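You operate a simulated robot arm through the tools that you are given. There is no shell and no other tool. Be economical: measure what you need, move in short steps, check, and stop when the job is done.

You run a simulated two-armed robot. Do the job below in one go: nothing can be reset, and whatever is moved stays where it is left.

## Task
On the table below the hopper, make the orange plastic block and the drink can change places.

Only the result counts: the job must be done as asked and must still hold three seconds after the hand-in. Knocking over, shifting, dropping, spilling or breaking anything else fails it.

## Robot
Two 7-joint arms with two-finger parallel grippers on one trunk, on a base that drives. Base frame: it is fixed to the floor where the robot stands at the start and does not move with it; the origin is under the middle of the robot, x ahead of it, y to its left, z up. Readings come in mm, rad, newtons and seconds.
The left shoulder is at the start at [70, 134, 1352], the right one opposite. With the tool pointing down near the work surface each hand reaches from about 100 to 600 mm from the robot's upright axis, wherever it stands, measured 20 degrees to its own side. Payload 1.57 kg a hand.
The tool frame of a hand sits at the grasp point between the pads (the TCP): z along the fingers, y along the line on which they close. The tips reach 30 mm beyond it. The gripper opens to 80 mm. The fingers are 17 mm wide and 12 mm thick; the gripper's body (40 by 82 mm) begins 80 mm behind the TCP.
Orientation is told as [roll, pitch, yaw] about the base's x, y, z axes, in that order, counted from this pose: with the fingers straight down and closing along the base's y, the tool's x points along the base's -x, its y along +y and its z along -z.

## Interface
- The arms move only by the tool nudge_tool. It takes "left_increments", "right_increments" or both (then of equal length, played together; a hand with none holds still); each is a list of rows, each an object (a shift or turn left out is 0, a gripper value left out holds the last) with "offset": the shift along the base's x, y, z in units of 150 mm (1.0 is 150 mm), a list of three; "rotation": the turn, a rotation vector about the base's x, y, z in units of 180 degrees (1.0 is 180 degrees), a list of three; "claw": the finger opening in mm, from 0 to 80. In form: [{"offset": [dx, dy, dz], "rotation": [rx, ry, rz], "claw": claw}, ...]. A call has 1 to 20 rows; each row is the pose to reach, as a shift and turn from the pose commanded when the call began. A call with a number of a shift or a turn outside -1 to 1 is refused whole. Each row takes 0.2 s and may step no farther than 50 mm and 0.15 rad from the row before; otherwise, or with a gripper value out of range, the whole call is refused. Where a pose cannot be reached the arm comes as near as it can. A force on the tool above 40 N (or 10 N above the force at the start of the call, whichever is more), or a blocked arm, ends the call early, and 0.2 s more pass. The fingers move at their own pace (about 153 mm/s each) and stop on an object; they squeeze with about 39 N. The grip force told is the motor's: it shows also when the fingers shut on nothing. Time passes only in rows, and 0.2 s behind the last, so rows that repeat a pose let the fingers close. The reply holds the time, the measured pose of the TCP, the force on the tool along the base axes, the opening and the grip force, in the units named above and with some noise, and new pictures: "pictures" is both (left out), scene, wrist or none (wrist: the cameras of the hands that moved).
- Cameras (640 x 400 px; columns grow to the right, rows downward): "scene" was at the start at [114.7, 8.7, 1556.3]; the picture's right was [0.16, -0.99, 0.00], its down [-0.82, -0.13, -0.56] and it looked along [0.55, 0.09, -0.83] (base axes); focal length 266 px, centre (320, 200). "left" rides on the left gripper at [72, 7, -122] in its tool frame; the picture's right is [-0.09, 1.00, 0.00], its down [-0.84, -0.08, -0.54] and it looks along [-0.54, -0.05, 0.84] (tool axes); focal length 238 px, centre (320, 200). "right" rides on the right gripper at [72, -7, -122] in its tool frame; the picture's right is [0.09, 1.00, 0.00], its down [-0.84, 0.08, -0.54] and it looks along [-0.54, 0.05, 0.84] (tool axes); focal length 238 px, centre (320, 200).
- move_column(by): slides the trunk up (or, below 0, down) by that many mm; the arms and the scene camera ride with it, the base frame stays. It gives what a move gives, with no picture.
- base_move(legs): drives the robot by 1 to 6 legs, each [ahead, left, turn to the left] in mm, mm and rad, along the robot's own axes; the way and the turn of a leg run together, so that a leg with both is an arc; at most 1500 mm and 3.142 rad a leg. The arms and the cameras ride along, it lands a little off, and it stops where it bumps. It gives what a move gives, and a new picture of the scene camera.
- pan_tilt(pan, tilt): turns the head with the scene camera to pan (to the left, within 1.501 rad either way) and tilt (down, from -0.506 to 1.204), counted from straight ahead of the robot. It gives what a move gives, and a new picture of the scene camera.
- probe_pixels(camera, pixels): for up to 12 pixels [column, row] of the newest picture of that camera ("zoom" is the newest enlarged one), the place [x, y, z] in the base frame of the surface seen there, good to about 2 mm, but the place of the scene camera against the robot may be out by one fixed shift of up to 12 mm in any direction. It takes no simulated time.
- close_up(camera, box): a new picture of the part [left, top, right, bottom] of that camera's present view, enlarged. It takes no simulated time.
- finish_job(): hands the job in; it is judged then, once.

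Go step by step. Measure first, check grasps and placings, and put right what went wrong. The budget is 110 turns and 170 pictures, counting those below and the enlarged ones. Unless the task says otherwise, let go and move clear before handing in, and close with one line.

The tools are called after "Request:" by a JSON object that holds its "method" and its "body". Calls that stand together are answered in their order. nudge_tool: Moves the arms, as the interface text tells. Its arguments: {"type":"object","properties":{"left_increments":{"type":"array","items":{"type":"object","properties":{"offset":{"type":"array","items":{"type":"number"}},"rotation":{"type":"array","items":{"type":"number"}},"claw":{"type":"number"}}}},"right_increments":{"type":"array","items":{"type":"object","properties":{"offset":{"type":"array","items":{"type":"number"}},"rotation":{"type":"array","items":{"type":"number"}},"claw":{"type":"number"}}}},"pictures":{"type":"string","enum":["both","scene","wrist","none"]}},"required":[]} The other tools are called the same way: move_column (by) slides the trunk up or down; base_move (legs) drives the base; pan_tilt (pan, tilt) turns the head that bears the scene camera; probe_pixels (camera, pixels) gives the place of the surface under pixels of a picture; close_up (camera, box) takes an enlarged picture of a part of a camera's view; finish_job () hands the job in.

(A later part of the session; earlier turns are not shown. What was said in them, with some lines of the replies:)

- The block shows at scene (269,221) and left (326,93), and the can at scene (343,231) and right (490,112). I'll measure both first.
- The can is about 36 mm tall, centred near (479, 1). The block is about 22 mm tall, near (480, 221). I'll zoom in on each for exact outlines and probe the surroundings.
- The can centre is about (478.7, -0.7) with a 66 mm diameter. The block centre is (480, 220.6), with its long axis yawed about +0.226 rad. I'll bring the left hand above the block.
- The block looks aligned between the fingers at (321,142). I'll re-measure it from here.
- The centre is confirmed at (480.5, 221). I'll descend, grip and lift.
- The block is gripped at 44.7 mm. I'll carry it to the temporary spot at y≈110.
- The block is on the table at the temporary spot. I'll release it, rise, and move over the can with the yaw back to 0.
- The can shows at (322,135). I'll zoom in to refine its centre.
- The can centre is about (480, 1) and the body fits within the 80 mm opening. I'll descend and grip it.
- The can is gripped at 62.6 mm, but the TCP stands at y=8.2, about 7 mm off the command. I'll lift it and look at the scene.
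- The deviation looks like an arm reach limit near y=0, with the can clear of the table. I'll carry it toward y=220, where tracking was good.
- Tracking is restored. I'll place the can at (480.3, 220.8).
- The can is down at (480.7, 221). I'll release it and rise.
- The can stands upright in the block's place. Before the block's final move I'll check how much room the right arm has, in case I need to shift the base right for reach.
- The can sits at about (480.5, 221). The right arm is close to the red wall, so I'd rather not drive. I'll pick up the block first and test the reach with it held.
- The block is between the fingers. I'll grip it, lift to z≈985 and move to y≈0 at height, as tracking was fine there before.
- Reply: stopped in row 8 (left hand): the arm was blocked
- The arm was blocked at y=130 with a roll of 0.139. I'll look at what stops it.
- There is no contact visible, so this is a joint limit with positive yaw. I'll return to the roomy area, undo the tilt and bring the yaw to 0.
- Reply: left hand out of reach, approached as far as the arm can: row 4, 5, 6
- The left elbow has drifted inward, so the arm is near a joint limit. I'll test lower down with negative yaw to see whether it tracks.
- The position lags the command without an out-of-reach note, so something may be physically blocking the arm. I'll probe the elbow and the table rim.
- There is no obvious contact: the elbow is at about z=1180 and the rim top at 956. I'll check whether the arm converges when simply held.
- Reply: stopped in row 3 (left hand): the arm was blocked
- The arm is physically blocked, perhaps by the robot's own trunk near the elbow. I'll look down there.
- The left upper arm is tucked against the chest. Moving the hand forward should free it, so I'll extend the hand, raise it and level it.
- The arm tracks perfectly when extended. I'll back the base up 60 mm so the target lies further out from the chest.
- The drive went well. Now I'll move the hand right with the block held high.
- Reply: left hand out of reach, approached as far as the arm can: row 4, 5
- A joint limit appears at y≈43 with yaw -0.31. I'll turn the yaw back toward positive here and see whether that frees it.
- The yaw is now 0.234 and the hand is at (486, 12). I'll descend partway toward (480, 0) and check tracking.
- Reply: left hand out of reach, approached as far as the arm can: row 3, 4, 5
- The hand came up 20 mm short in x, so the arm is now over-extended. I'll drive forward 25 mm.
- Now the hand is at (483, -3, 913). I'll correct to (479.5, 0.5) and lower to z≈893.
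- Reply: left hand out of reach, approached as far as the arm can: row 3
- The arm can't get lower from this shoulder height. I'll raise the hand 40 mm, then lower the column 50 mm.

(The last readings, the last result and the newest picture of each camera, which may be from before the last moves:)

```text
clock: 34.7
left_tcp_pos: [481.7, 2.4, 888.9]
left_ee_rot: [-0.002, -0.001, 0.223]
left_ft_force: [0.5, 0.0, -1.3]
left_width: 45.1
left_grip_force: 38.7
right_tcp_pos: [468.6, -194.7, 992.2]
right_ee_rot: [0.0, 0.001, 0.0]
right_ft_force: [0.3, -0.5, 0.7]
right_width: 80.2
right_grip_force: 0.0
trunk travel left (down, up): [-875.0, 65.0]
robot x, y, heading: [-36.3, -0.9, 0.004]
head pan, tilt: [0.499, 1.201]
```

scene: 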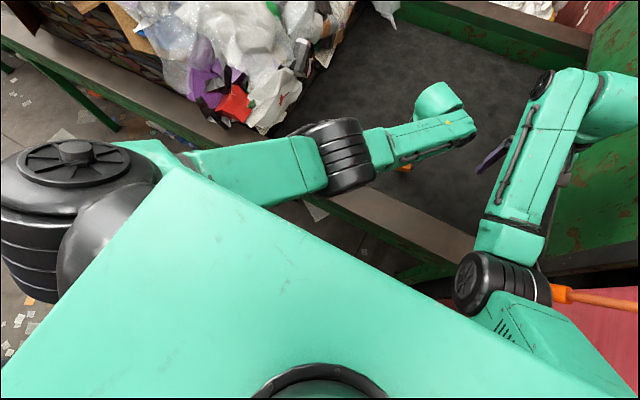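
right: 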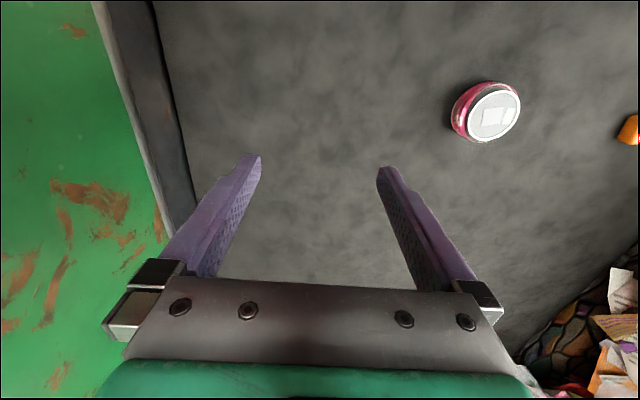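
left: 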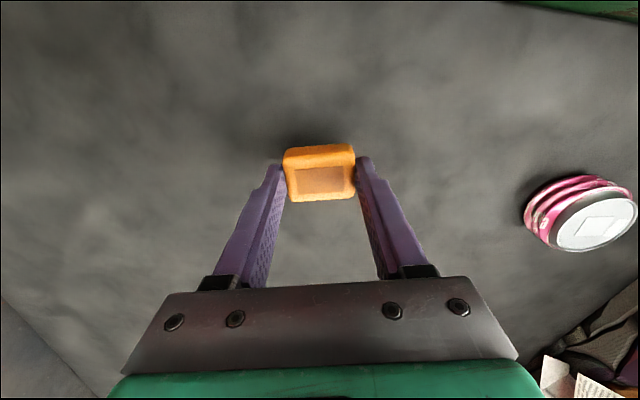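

Excellent: the hand is at (481.7, 2.4, 888.9) and level. I'll set the block down.

Request:
{"method": "nudge_tool", "body": {"left_increments": [{"offset": [-0.012, -0.012, 0]}, {"offset": [-0.012, -0.012, -0.02]}, {"offset": [-0.012, -0.012, -0.033]}, {"offset": [-0.012, -0.012, -0.033]}], "pictures": "wrist"}}

```text
clock: 35.7
left_tcp_pos: [479.3, 1.3, 885.5]
left_ee_rot: [-0.001, -0.002, 0.222]
left_ft_force: [0.3, 1.0, 5.5]
left_width: 45.2
left_grip_force: 39.3
right_tcp_pos: [468.3, -193.6, 993.3]
right_ee_rot: [0.0, -0.002, 0.001]
right_ft_force: [-0.3, 0.6, -0.4]
right_width: 80.0
right_grip_force: 0.0
trunk travel left (down, up): [-875.0, 65.0]
robot x, y, heading: [-34.8, 1.0, 0.0]
head pan, tilt: [0.499, 1.201]
```

left: 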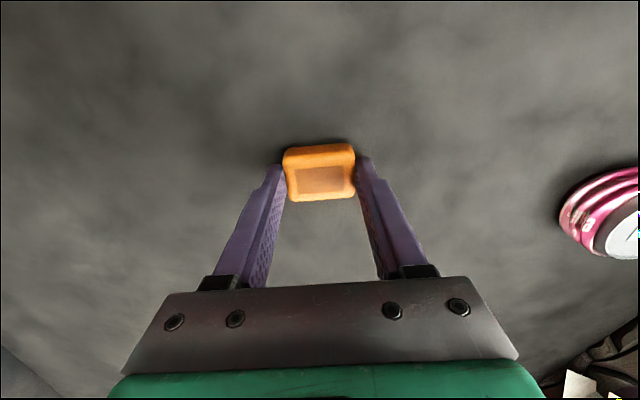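

The 5.5 N contact shows the block is on the table at about (479.3, 1.3). I'll release it and rise straight up.

Request:
{"method": "nudge_tool", "body": {"left_increments": [{"offset": [0, 0, 0], "claw": 64}, {"offset": [0, 0, 0]}, {"offset": [0, 0, 0.15]}, {"offset": [0, 0, 0.35]}, {"offset": [0, 0, 0.6]}, {"offset": [0, 0, 0.6]}], "pictures": "wrist"}}

```text
clock: 37.1
left_tcp_pos: [480.5, 0.9, 972.9]
left_ee_rot: [0.001, 0.0, 0.223]
left_ft_force: [0.6, -0.1, 0.1]
left_width: 63.9
left_grip_force: 0.0
right_tcp_pos: [467.8, -194.5, 991.6]
right_ee_rot: [0.001, 0.0, 0.001]
right_ft_force: [0.2, 0.6, -0.4]
right_width: 80.0
right_grip_force: 0.2
trunk travel left (down, up): [-875.0, 65.0]
robot x, y, heading: [-35.4, -4.0, -0.001]
head pan, tilt: [0.499, 1.201]
```

left: 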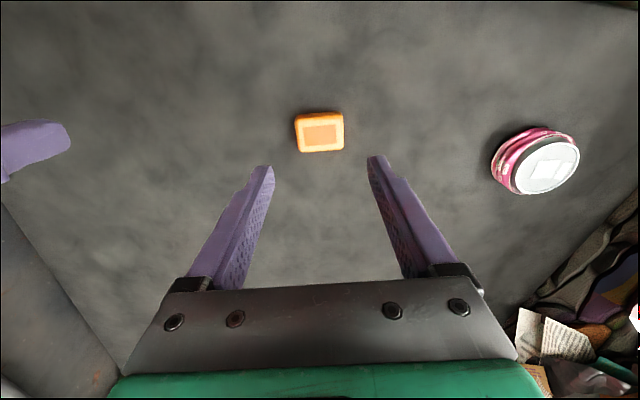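

Both objects stand upright at (320,132) and (545,165). I'll verify their positions.

Request:
{"method": "probe_pixels", "body": {"camera": "left", "pixels": [[304, 126], [335, 126], [337, 143], [305, 145], [320, 135], [548, 166], [519, 181], [577, 152], [550, 140], [545, 192]]}}

```text
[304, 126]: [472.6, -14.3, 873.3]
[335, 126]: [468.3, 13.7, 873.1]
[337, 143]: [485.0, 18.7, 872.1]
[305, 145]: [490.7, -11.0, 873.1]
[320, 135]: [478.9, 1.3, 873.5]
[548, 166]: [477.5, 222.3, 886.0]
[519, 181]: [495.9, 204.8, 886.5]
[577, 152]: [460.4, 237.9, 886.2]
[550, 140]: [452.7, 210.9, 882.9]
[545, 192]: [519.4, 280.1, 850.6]
```

The block is at (479, 1.5) and the can at about (478.5, 221.5), so they have changed places to within about 2 mm. The hand is clear, so I'm handing in.

Request:
{"method": "finish_job", "body": {}}

```text
The job is handed in.
```

The orange block and the drink can have changed places. Each stands upright within about 2 mm of where the other was, and the left hand has let go and moved clear. The base ended about 35 mm back from its start and the trunk 50 mm lower.
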